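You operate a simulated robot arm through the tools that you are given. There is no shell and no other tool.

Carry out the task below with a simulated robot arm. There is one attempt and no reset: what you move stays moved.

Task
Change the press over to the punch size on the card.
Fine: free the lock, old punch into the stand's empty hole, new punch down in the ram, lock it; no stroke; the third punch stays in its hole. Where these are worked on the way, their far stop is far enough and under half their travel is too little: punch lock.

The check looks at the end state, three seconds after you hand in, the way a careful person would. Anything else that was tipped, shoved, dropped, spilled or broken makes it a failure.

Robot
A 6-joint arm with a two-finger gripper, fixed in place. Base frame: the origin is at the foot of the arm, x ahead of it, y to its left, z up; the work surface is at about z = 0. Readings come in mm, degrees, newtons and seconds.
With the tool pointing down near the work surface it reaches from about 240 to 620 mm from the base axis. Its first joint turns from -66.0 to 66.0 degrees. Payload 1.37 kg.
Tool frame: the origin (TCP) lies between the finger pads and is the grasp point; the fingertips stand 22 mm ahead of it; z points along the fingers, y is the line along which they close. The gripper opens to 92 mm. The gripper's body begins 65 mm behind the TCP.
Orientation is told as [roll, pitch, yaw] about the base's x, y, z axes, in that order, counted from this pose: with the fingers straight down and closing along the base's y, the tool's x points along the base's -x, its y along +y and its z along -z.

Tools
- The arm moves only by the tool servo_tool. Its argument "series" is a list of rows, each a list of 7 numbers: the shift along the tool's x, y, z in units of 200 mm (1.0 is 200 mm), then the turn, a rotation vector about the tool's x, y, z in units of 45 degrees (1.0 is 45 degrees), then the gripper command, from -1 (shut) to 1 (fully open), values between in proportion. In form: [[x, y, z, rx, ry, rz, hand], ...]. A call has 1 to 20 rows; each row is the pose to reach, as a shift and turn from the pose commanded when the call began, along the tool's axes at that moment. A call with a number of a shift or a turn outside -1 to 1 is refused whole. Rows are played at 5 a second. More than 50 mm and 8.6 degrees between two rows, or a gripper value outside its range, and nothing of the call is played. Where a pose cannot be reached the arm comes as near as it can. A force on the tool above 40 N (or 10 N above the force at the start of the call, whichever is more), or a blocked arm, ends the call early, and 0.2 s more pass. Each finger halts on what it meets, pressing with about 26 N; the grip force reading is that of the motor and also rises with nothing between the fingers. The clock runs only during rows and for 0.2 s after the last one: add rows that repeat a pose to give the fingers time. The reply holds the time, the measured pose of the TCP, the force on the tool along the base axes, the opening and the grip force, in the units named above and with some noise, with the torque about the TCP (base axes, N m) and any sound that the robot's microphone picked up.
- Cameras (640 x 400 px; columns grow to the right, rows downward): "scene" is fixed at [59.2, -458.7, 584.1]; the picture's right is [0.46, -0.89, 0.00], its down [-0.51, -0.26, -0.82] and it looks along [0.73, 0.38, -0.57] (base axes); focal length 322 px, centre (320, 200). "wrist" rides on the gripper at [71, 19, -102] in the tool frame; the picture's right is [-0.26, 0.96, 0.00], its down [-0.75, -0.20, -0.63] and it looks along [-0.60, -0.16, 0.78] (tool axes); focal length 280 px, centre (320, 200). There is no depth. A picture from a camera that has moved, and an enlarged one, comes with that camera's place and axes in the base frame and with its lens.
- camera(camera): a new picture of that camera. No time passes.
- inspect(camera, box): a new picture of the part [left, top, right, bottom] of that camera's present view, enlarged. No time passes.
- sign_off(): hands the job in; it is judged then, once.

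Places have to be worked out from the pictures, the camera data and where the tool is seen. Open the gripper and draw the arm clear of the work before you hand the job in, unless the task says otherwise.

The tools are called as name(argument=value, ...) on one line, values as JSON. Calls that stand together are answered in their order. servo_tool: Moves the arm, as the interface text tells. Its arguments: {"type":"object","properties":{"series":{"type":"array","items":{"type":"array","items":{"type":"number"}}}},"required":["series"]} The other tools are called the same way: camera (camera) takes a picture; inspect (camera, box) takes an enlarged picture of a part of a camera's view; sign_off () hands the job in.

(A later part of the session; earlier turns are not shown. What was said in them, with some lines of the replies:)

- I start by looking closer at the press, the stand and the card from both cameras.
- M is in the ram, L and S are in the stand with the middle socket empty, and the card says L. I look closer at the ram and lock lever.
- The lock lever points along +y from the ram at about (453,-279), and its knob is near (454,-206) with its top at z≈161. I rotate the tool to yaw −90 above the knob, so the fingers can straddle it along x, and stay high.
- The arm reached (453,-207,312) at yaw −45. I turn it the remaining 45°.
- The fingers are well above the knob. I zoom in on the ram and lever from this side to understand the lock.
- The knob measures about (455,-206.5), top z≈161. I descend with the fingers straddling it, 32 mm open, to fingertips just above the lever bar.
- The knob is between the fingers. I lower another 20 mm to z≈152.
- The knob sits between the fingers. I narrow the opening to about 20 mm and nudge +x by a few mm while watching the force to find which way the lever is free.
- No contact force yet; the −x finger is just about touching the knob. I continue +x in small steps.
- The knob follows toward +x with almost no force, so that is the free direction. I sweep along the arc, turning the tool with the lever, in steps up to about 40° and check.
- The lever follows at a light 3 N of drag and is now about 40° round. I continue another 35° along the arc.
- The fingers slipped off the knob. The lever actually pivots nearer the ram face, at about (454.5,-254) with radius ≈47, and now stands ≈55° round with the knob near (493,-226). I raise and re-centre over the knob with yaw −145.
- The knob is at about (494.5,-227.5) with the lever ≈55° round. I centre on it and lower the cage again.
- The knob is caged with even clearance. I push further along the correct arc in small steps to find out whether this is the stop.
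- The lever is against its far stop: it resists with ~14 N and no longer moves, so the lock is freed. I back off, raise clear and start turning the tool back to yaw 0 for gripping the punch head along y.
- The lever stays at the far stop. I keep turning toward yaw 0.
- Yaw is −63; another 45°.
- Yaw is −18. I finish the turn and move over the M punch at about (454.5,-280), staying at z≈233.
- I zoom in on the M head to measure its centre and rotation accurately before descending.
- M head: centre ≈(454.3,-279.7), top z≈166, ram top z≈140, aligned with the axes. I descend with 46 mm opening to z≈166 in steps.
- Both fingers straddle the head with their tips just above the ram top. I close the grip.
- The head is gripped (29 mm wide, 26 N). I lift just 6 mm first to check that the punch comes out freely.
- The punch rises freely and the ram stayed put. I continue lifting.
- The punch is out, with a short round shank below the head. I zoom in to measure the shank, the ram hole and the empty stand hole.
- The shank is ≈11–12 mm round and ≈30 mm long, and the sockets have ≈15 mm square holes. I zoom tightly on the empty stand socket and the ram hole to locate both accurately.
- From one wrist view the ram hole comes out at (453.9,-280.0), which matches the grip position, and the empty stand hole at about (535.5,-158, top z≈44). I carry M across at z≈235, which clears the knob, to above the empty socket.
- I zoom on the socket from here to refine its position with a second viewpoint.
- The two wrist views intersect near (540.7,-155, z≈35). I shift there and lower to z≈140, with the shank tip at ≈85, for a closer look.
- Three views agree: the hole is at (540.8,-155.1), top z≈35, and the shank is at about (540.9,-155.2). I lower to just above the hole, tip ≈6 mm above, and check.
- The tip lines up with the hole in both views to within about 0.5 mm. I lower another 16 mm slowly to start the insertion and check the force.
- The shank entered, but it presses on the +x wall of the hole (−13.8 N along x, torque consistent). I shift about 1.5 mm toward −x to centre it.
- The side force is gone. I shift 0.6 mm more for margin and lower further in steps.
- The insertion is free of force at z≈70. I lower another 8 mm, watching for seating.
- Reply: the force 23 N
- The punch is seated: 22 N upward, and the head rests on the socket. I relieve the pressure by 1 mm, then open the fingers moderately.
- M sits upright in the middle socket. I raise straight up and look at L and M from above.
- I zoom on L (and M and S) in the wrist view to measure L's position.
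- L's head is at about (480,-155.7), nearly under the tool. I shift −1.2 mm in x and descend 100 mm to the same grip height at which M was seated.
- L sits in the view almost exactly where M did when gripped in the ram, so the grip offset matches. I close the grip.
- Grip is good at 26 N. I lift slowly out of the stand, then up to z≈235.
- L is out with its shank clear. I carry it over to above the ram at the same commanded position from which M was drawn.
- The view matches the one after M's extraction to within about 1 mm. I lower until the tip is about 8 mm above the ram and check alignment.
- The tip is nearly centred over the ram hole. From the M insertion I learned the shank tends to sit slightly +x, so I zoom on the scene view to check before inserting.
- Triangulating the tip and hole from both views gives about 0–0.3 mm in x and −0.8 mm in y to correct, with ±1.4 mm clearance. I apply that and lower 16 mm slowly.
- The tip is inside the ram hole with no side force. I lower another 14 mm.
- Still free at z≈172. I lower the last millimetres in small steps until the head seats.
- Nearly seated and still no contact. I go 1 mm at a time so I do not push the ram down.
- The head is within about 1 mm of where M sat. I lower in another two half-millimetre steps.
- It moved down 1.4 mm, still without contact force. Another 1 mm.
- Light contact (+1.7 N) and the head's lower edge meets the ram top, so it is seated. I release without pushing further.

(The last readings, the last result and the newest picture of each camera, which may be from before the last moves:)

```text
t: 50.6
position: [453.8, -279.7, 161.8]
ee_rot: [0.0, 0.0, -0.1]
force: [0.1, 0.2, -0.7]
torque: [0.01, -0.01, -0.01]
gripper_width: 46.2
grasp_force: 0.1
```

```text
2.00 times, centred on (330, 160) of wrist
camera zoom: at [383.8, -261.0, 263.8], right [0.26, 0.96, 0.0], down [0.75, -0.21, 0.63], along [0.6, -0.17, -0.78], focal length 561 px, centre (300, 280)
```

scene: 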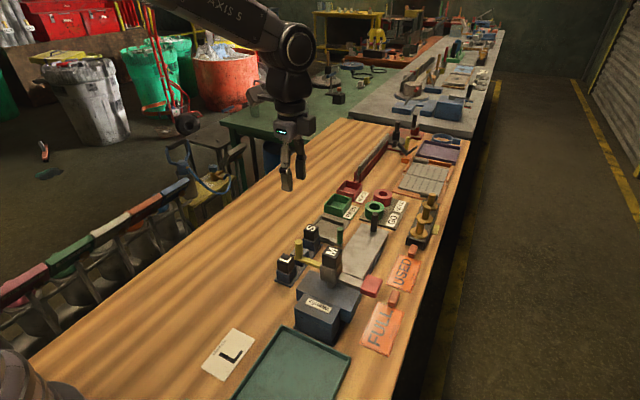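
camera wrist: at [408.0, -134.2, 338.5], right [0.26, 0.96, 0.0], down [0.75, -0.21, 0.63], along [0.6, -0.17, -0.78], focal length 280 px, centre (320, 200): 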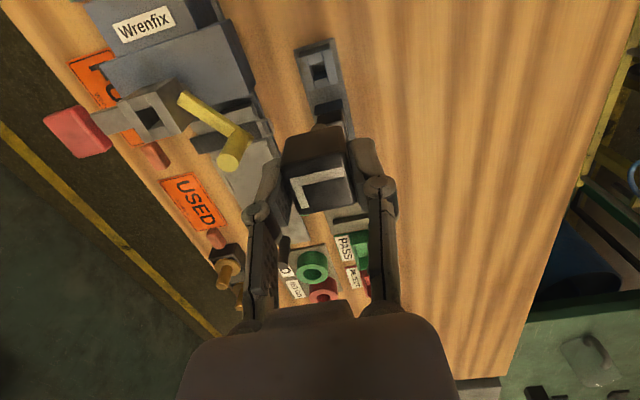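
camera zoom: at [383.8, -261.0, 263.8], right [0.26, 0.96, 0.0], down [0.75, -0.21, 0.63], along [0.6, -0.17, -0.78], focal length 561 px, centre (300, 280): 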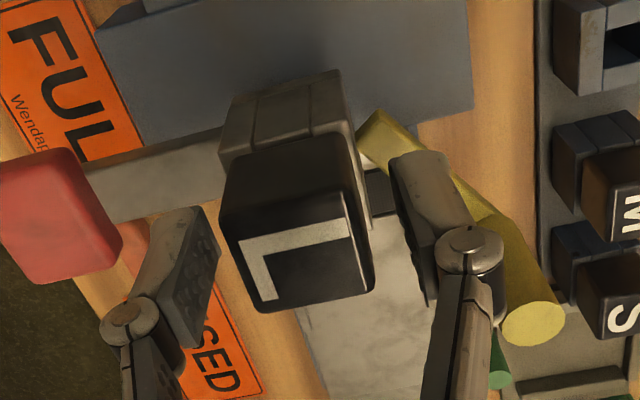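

L is seated and upright, and the ram sprang back to its height. I raise straight up, then move toward the knob at yaw +35, which is the same finger line as −145.

servo_tool(series=[[0, 0, -0.04, 0, 0, 0, 0.0], [0, 0, -0.12, 0, 0, 0, 0.0], [0, 0, -0.24, 0, 0, 0, 0.0], [0, 0, -0.36, 0, 0, 0, 0.0], [-0.05, 0.065, -0.36, 0, 0, -0.16, 0.0], [-0.1, 0.13, -0.36, 0, 0, -0.32, 0.0], [-0.15, 0.195, -0.36, 0, 0, -0.48, -0.1], [-0.19, 0.245, -0.36, 0, 0, -0.64, -0.2], [-0.2, 0.262, -0.36, 0, 0, -0.778, -0.2], [-0.2, 0.262, -0.36, 0, 0, -0.778, -0.2]])

camera(camera="wrist")

inspect(camera="scene", box=[270, 190, 390, 300])

```text
t: 52.8
position: [493.7, -227.0, 234.0]
ee_rot: [-0.1, 0.0, 35.1]
force: [0.1, -0.6, 0.5]
torque: [-0.02, -0.02, 0.02]
gripper_width: 36.7
grasp_force: 0.1
```

```text
taken
camera wrist: at [425.4, -253.0, 336.2], right [-0.34, 0.94, 0.0], down [0.73, 0.26, 0.63], along [0.59, 0.21, -0.78], focal length 280 px, centre (320, 200)
```

wrist: 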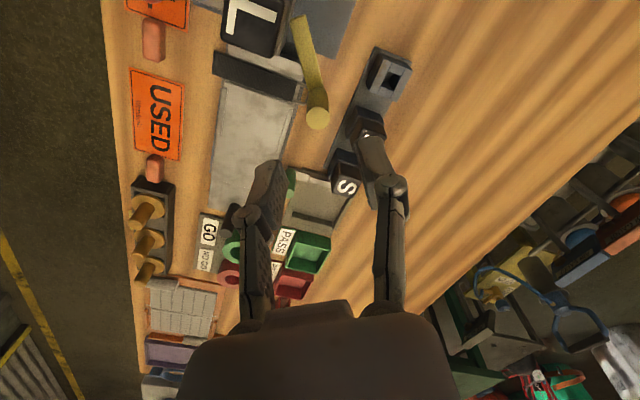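

```text
3.64 times, centred on (330, 245) of scene
camera zoom: at [59.2, -458.7, 584.1], right [0.46, -0.89, 0.0], down [-0.51, -0.26, -0.82], along [0.73, 0.38, -0.57], focal length 1170 px, centre (284, 36)
```

zoom: 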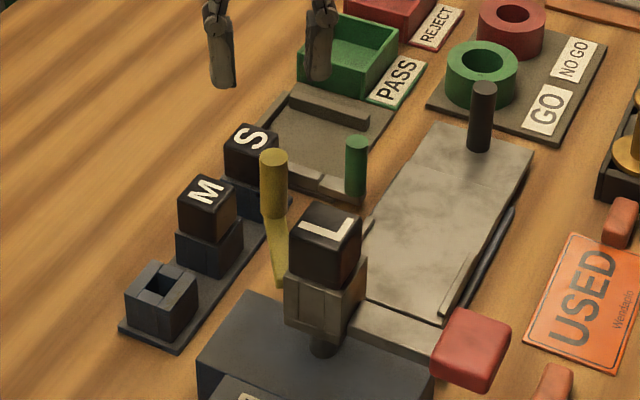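

L sits in the ram like M did. The knob is at about (494,-229) under the tool, so I descend with the fingers straddling it.

servo_tool(series=[[0, 0, 0.08, 0, 0, 0, -0.2], [0, 0, 0.18, 0, 0, 0, -0.2], [0, 0, 0.27, 0, 0, 0, -0.2], [0, 0, 0.33, 0, 0, 0, -0.2], [0, 0, 0.38, 0, 0, 0, -0.2], [0, 0, 0.405, 0, 0, 0, -0.2], [0, 0, 0.405, 0, 0, 0, -0.2]])

camera(camera="wrist")

inspect(camera="scene", box=[270, 210, 370, 290])

```text
t: 54.4
position: [492.8, -227.5, 152.9]
ee_rot: [0.1, 0.0, 34.9]
force: [1.6, -1.1, -0.1]
torque: [0.01, 0.01, 0.0]
gripper_width: 37.0
grasp_force: 0.1
```

```text
taken
camera wrist: at [424.5, -252.2, 254.4], right [-0.34, 0.94, 0.0], down [0.73, 0.26, 0.63], along [0.59, 0.21, -0.78], focal length 280 px, centre (320, 200)
```

wrist: 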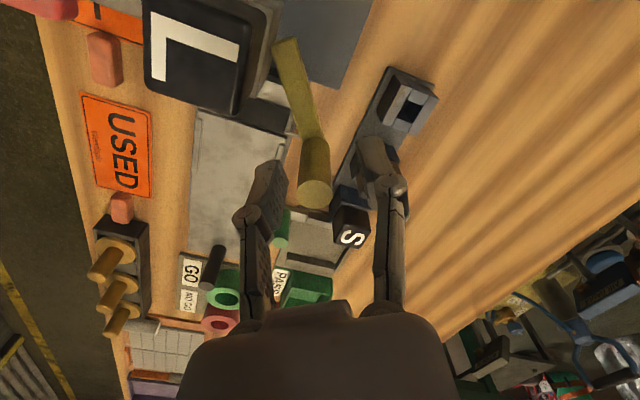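

```text
5.00 times, centred on (320, 250) of scene
camera zoom: at [59.2, -458.7, 584.1], right [0.46, -0.89, 0.0], down [-0.51, -0.26, -0.82], along [0.73, 0.38, -0.57], focal length 1609 px, centre (320, -50)
```

zoom: 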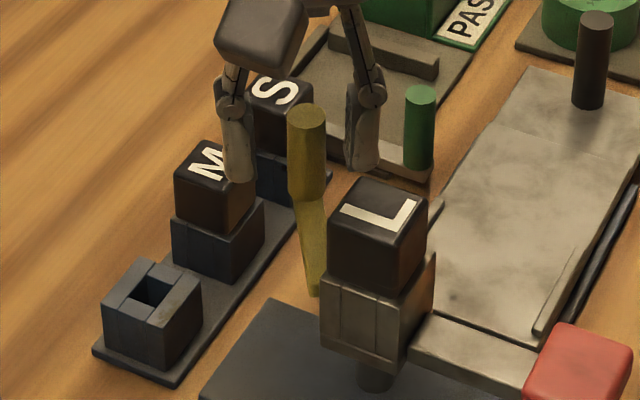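

The knob is caged. I narrow to ~20 mm and sweep the lever back along its arc (pivot ≈(454.5,-254.5), radius 48) toward the locked end.

servo_tool(series=[[0, 0, 0, 0, 0, 0, -0.55], [0, 0, 0, 0, 0, 0, -0.55], [0.0018, 0.0293, 0, 0, 0, -0.156, -0.55], [0.0071, 0.058, 0, 0, 0, -0.311, -0.55], [0.016, 0.086, 0, 0, 0, -0.467, -0.55], [0.0281, 0.1127, 0, 0, 0, -0.622, -0.55], [0.0434, 0.1377, 0, 0, 0, -0.778, -0.55], [0.0617, 0.1606, 0, 0, 0, -0.933, -0.55], [0.0617, 0.1606, 0, 0, 0, -0.933, -0.55]])

camera(camera="wrist")

inspect(camera="scene", box=[270, 210, 370, 290])

```text
t: 56.4
position: [465.5, -209.0, 153.6]
ee_rot: [0.1, 0.0, 76.9]
force: [0.2, 0.3, 0.4]
torque: [-0.01, -0.01, 0.01]
gripper_width: 21.3
grasp_force: 0.3
```

```text
taken
camera wrist: at [430.4, -274.4, 255.0], right [-0.88, 0.47, 0.0], down [0.37, 0.69, 0.63], along [0.3, 0.55, -0.78], focal length 280 px, centre (320, 200)
```

wrist: 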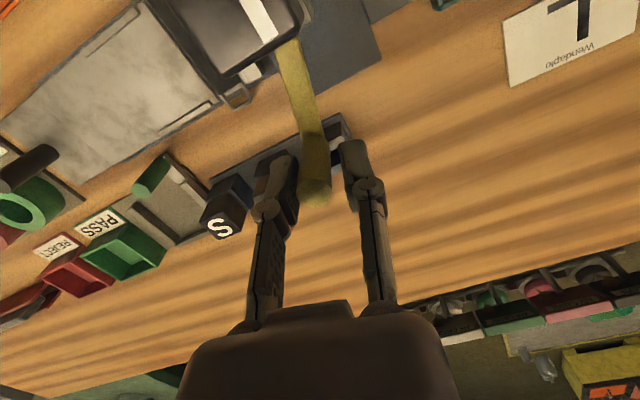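

```text
5.00 times, centred on (320, 250) of scene
camera zoom: at [59.2, -458.7, 584.1], right [0.46, -0.89, 0.0], down [-0.51, -0.26, -0.82], along [0.73, 0.38, -0.57], focal length 1609 px, centre (320, -50)
```

zoom: 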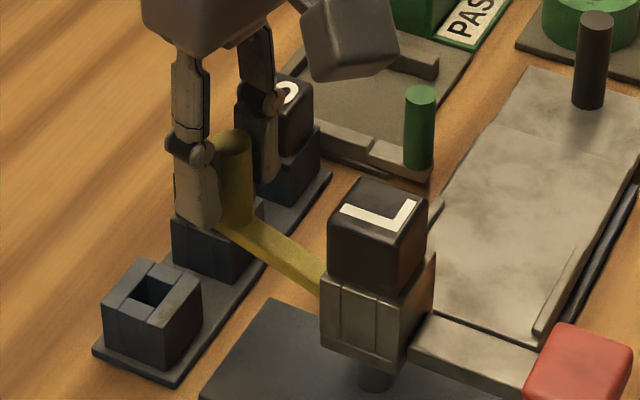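

The lever follows and has ≈13° left. I continue to the end of its arc with a small overtravel, watching for the stop.

servo_tool(series=[[0.0009, 0.0209, 0, 0, 0, -0.111, -0.55], [0.0036, 0.0417, 0, 0, 0, -0.222, -0.55], [0.0071, 0.058, 0, 0, 0, -0.289, -0.55], [0.0105, 0.07, 0, 0, 0, -0.289, -0.55], [0.0105, 0.07, 0, 0, 0, -0.289, -0.55]])

inspect(camera="scene", box=[270, 210, 370, 290])

inspect(camera="wrist", box=[220, 60, 420, 260])

```text
t: 57.6
position: [451.8, -207.2, 153.3]
ee_rot: [0.0, 0.1, 90.0]
force: [3.3, 1.1, -1.6]
torque: [-0.01, -0.09, 0.06]
gripper_width: 22.8
grasp_force: 1.4
```

```text
5.00 times, centred on (320, 250) of scene
camera zoom: at [59.2, -458.7, 584.1], right [0.46, -0.89, 0.0], down [-0.51, -0.26, -0.82], along [0.73, 0.38, -0.57], focal length 1609 px, centre (320, -50)
```

zoom: 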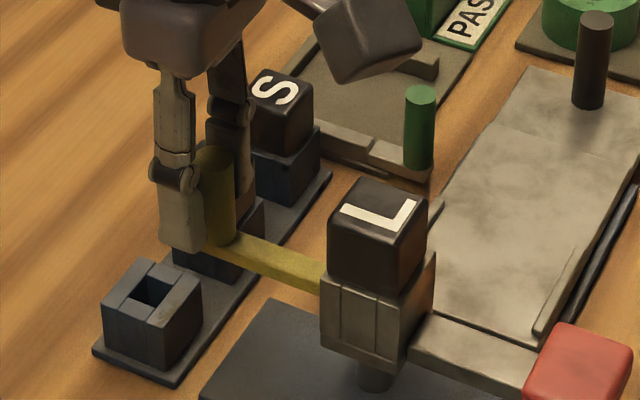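

```text
2.00 times, centred on (320, 160) of wrist
camera zoom: at [432.5, -278.2, 254.7], right [-0.96, 0.26, 0.0], down [0.21, 0.75, 0.62], along [0.17, 0.6, -0.78], focal length 561 px, centre (320, 280)
```

zoom: 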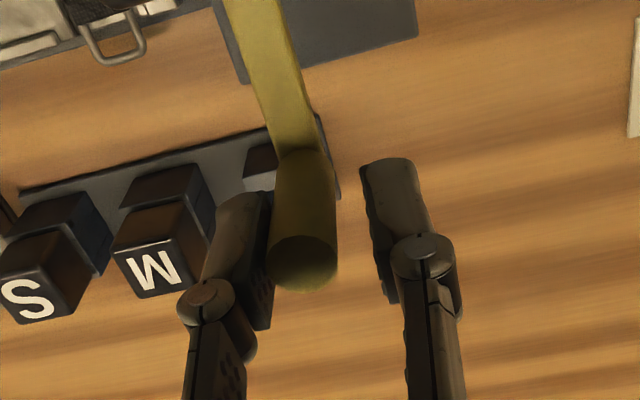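

The knob is back at its original image position with 3 N resistance. I push a couple more millimetres to confirm the stop.

servo_tool(series=[[0, 0.01, 0, 0, 0, 0, -0.55], [0, 0.02, 0, 0, 0, 0, -0.55], [0, 0.02, 0, 0, 0, 0, -0.55]])

inspect(camera="scene", box=[270, 210, 370, 290])

```text
t: 58.4
position: [447.3, -207.1, 153.3]
ee_rot: [-0.1, 0.1, 89.8]
force: [13.4, -1.2, -6.0]
torque: [-0.11, -0.16, 0.03]
gripper_width: 29.4
grasp_force: 6.2
```

```text
5.00 times, centred on (320, 250) of scene
camera zoom: at [59.3, -458.7, 584.1], right [0.46, -0.89, 0.0], down [-0.51, -0.26, -0.82], along [0.73, 0.38, -0.57], focal length 1609 px, centre (320, -50)
```

zoom: 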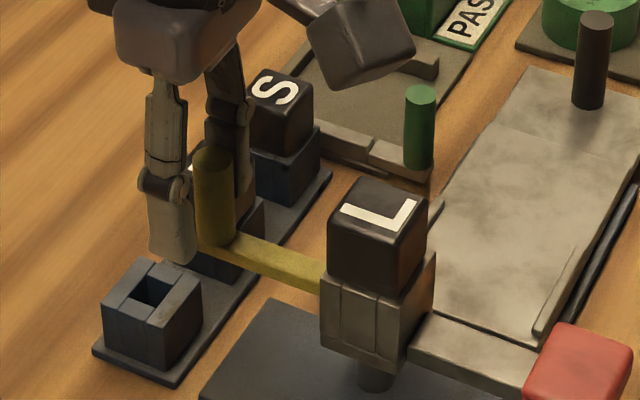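

The lever is firmly against the locked stop: 13 N and no movement. I open the fingers to free the knob, centre, and raise straight up.

servo_tool(series=[[0, 0, 0, 0, 0, 0, -0.1], [0, -0.015, 0, 0, 0, 0, 0.0], [0, -0.03, 0, 0, 0, 0, 0.0], [0, -0.03, -0.08, 0, 0, 0, 0.0], [0, -0.03, -0.2, 0, 0, 0, 0.0], [0, -0.03, -0.35, 0, 0, 0, 0.0], [0, -0.03, -0.5, 0, 0, 0, 0.0], [0, -0.03, -0.65, 0, 0, 0, 0.2], [0, -0.03, -0.65, 0, 0, 0, 0.2]])

inspect(camera="scene", box=[250, 190, 410, 310])

camera(camera="wrist")

```text
t: 60.4
position: [455.7, -206.0, 284.3]
ee_rot: [0.1, 0.0, 89.9]
force: [-0.1, 0.0, 0.1]
torque: [-0.02, 0.0, -0.01]
gripper_width: 55.0
grasp_force: 0.1
```

```text
3.33 times, centred on (330, 250) of scene
camera zoom: at [59.2, -458.7, 584.1], right [0.46, -0.89, 0.0], down [-0.51, -0.26, -0.82], along [0.73, 0.38, -0.57], focal length 1072 px, centre (287, 33)
```

zoom: 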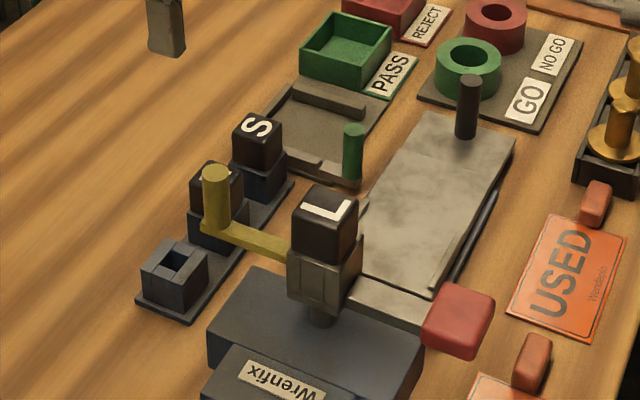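

```text
taken
camera wrist: at [435.8, -277.0, 385.9], right [-0.96, 0.26, 0.0], down [0.21, 0.75, 0.62], along [0.17, 0.6, -0.78], focal length 280 px, centre (320, 200)
```

wrist: 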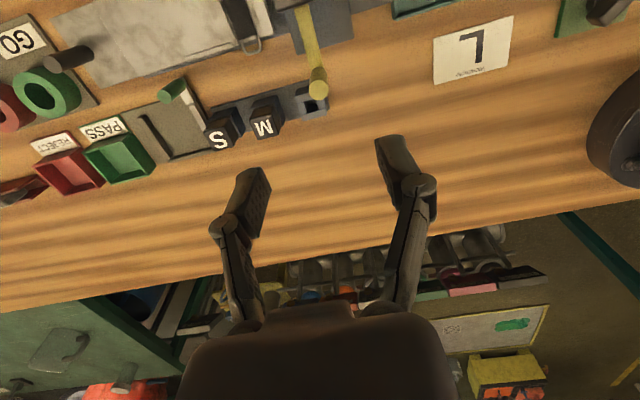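

The lever is back at its lock position with L in the ram, M in the middle socket and S untouched. I do one close comparison with the opening view to confirm L's seating height.

inspect(camera="scene", box=[285, 230, 365, 300])

inspect(camera="wrist", box=[190, 60, 350, 160])

```text
5.71 times, centred on (325, 265) of scene
camera zoom: at [59.2, -458.7, 584.1], right [0.46, -0.89, 0.0], down [-0.51, -0.26, -0.82], along [0.73, 0.38, -0.57], focal length 1838 px, centre (291, -171)
```

zoom: 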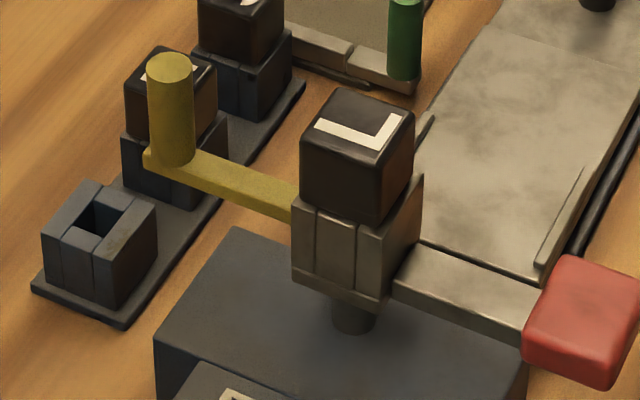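

```text
4.00 times, centred on (270, 110) of wrist
camera zoom: at [435.8, -277.0, 385.9], right [-0.96, 0.26, 0.0], down [0.21, 0.75, 0.62], along [0.17, 0.6, -0.78], focal length 1122 px, centre (520, 560)
```

zoom: 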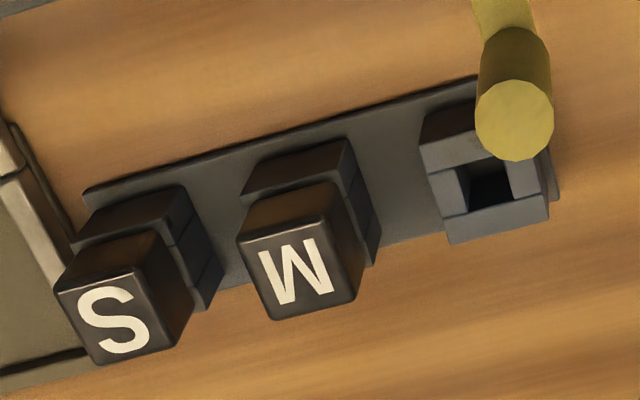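

The result matches the opening picture: head height, lever and red handle are all in the same place. I draw the arm up and away with the gripper open.

servo_tool(series=[[0, 0, -0.15, 0, 0, 0, 0.5], [-0.1, 0, -0.3, 0, 0, 0, 1], [-0.25, 0, -0.4, 0, 0, 0, 1], [-0.4, 0, -0.5, 0, 0, 0, 1], [-0.5, 0, -0.5, 0, 0, 0, 1], [-0.5, 0, -0.5, 0, 0, 0, 1]])

camera(camera="scene")

```text
t: 61.8
position: [453.2, -106.3, 385.1]
ee_rot: [0.1, 0.0, 89.8]
force: [-0.2, 0.7, 0.3]
torque: [-0.05, 0.0, 0.0]
gripper_width: 92.2
grasp_force: 0.0
```

```text
taken
```

scene: 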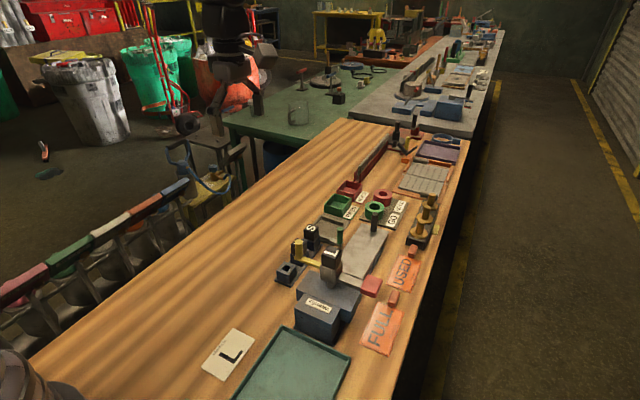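

The arm is clear with the gripper open, L is locked in the ram, M is in the stand's middle hole and S is in place. I hand the job in.

sign_off()

```text
The job is handed in.
```

The press is changed over to the L punch shown on the card, and the job is handed in.

- **Lock:** I swung the lever about 55° to its far stop to free it. After the change I swung it back until it pressed firmly against its original stop.
- **Old punch:** M is seated upright in the stand's middle hole, which was the empty one.
- **New punch:** L is down in the ram, with its head at the same height M had.
- **Third punch:** S stayed in its hole.
- **Stroke:** I never touched the red handle. While I was seating L, the ram dipped about 1 mm under light contact (about 2 N) and sprang back when I released the punch.

The stand and the rest of the bench look as they did in the opening picture. The arm is clear with the gripper open.
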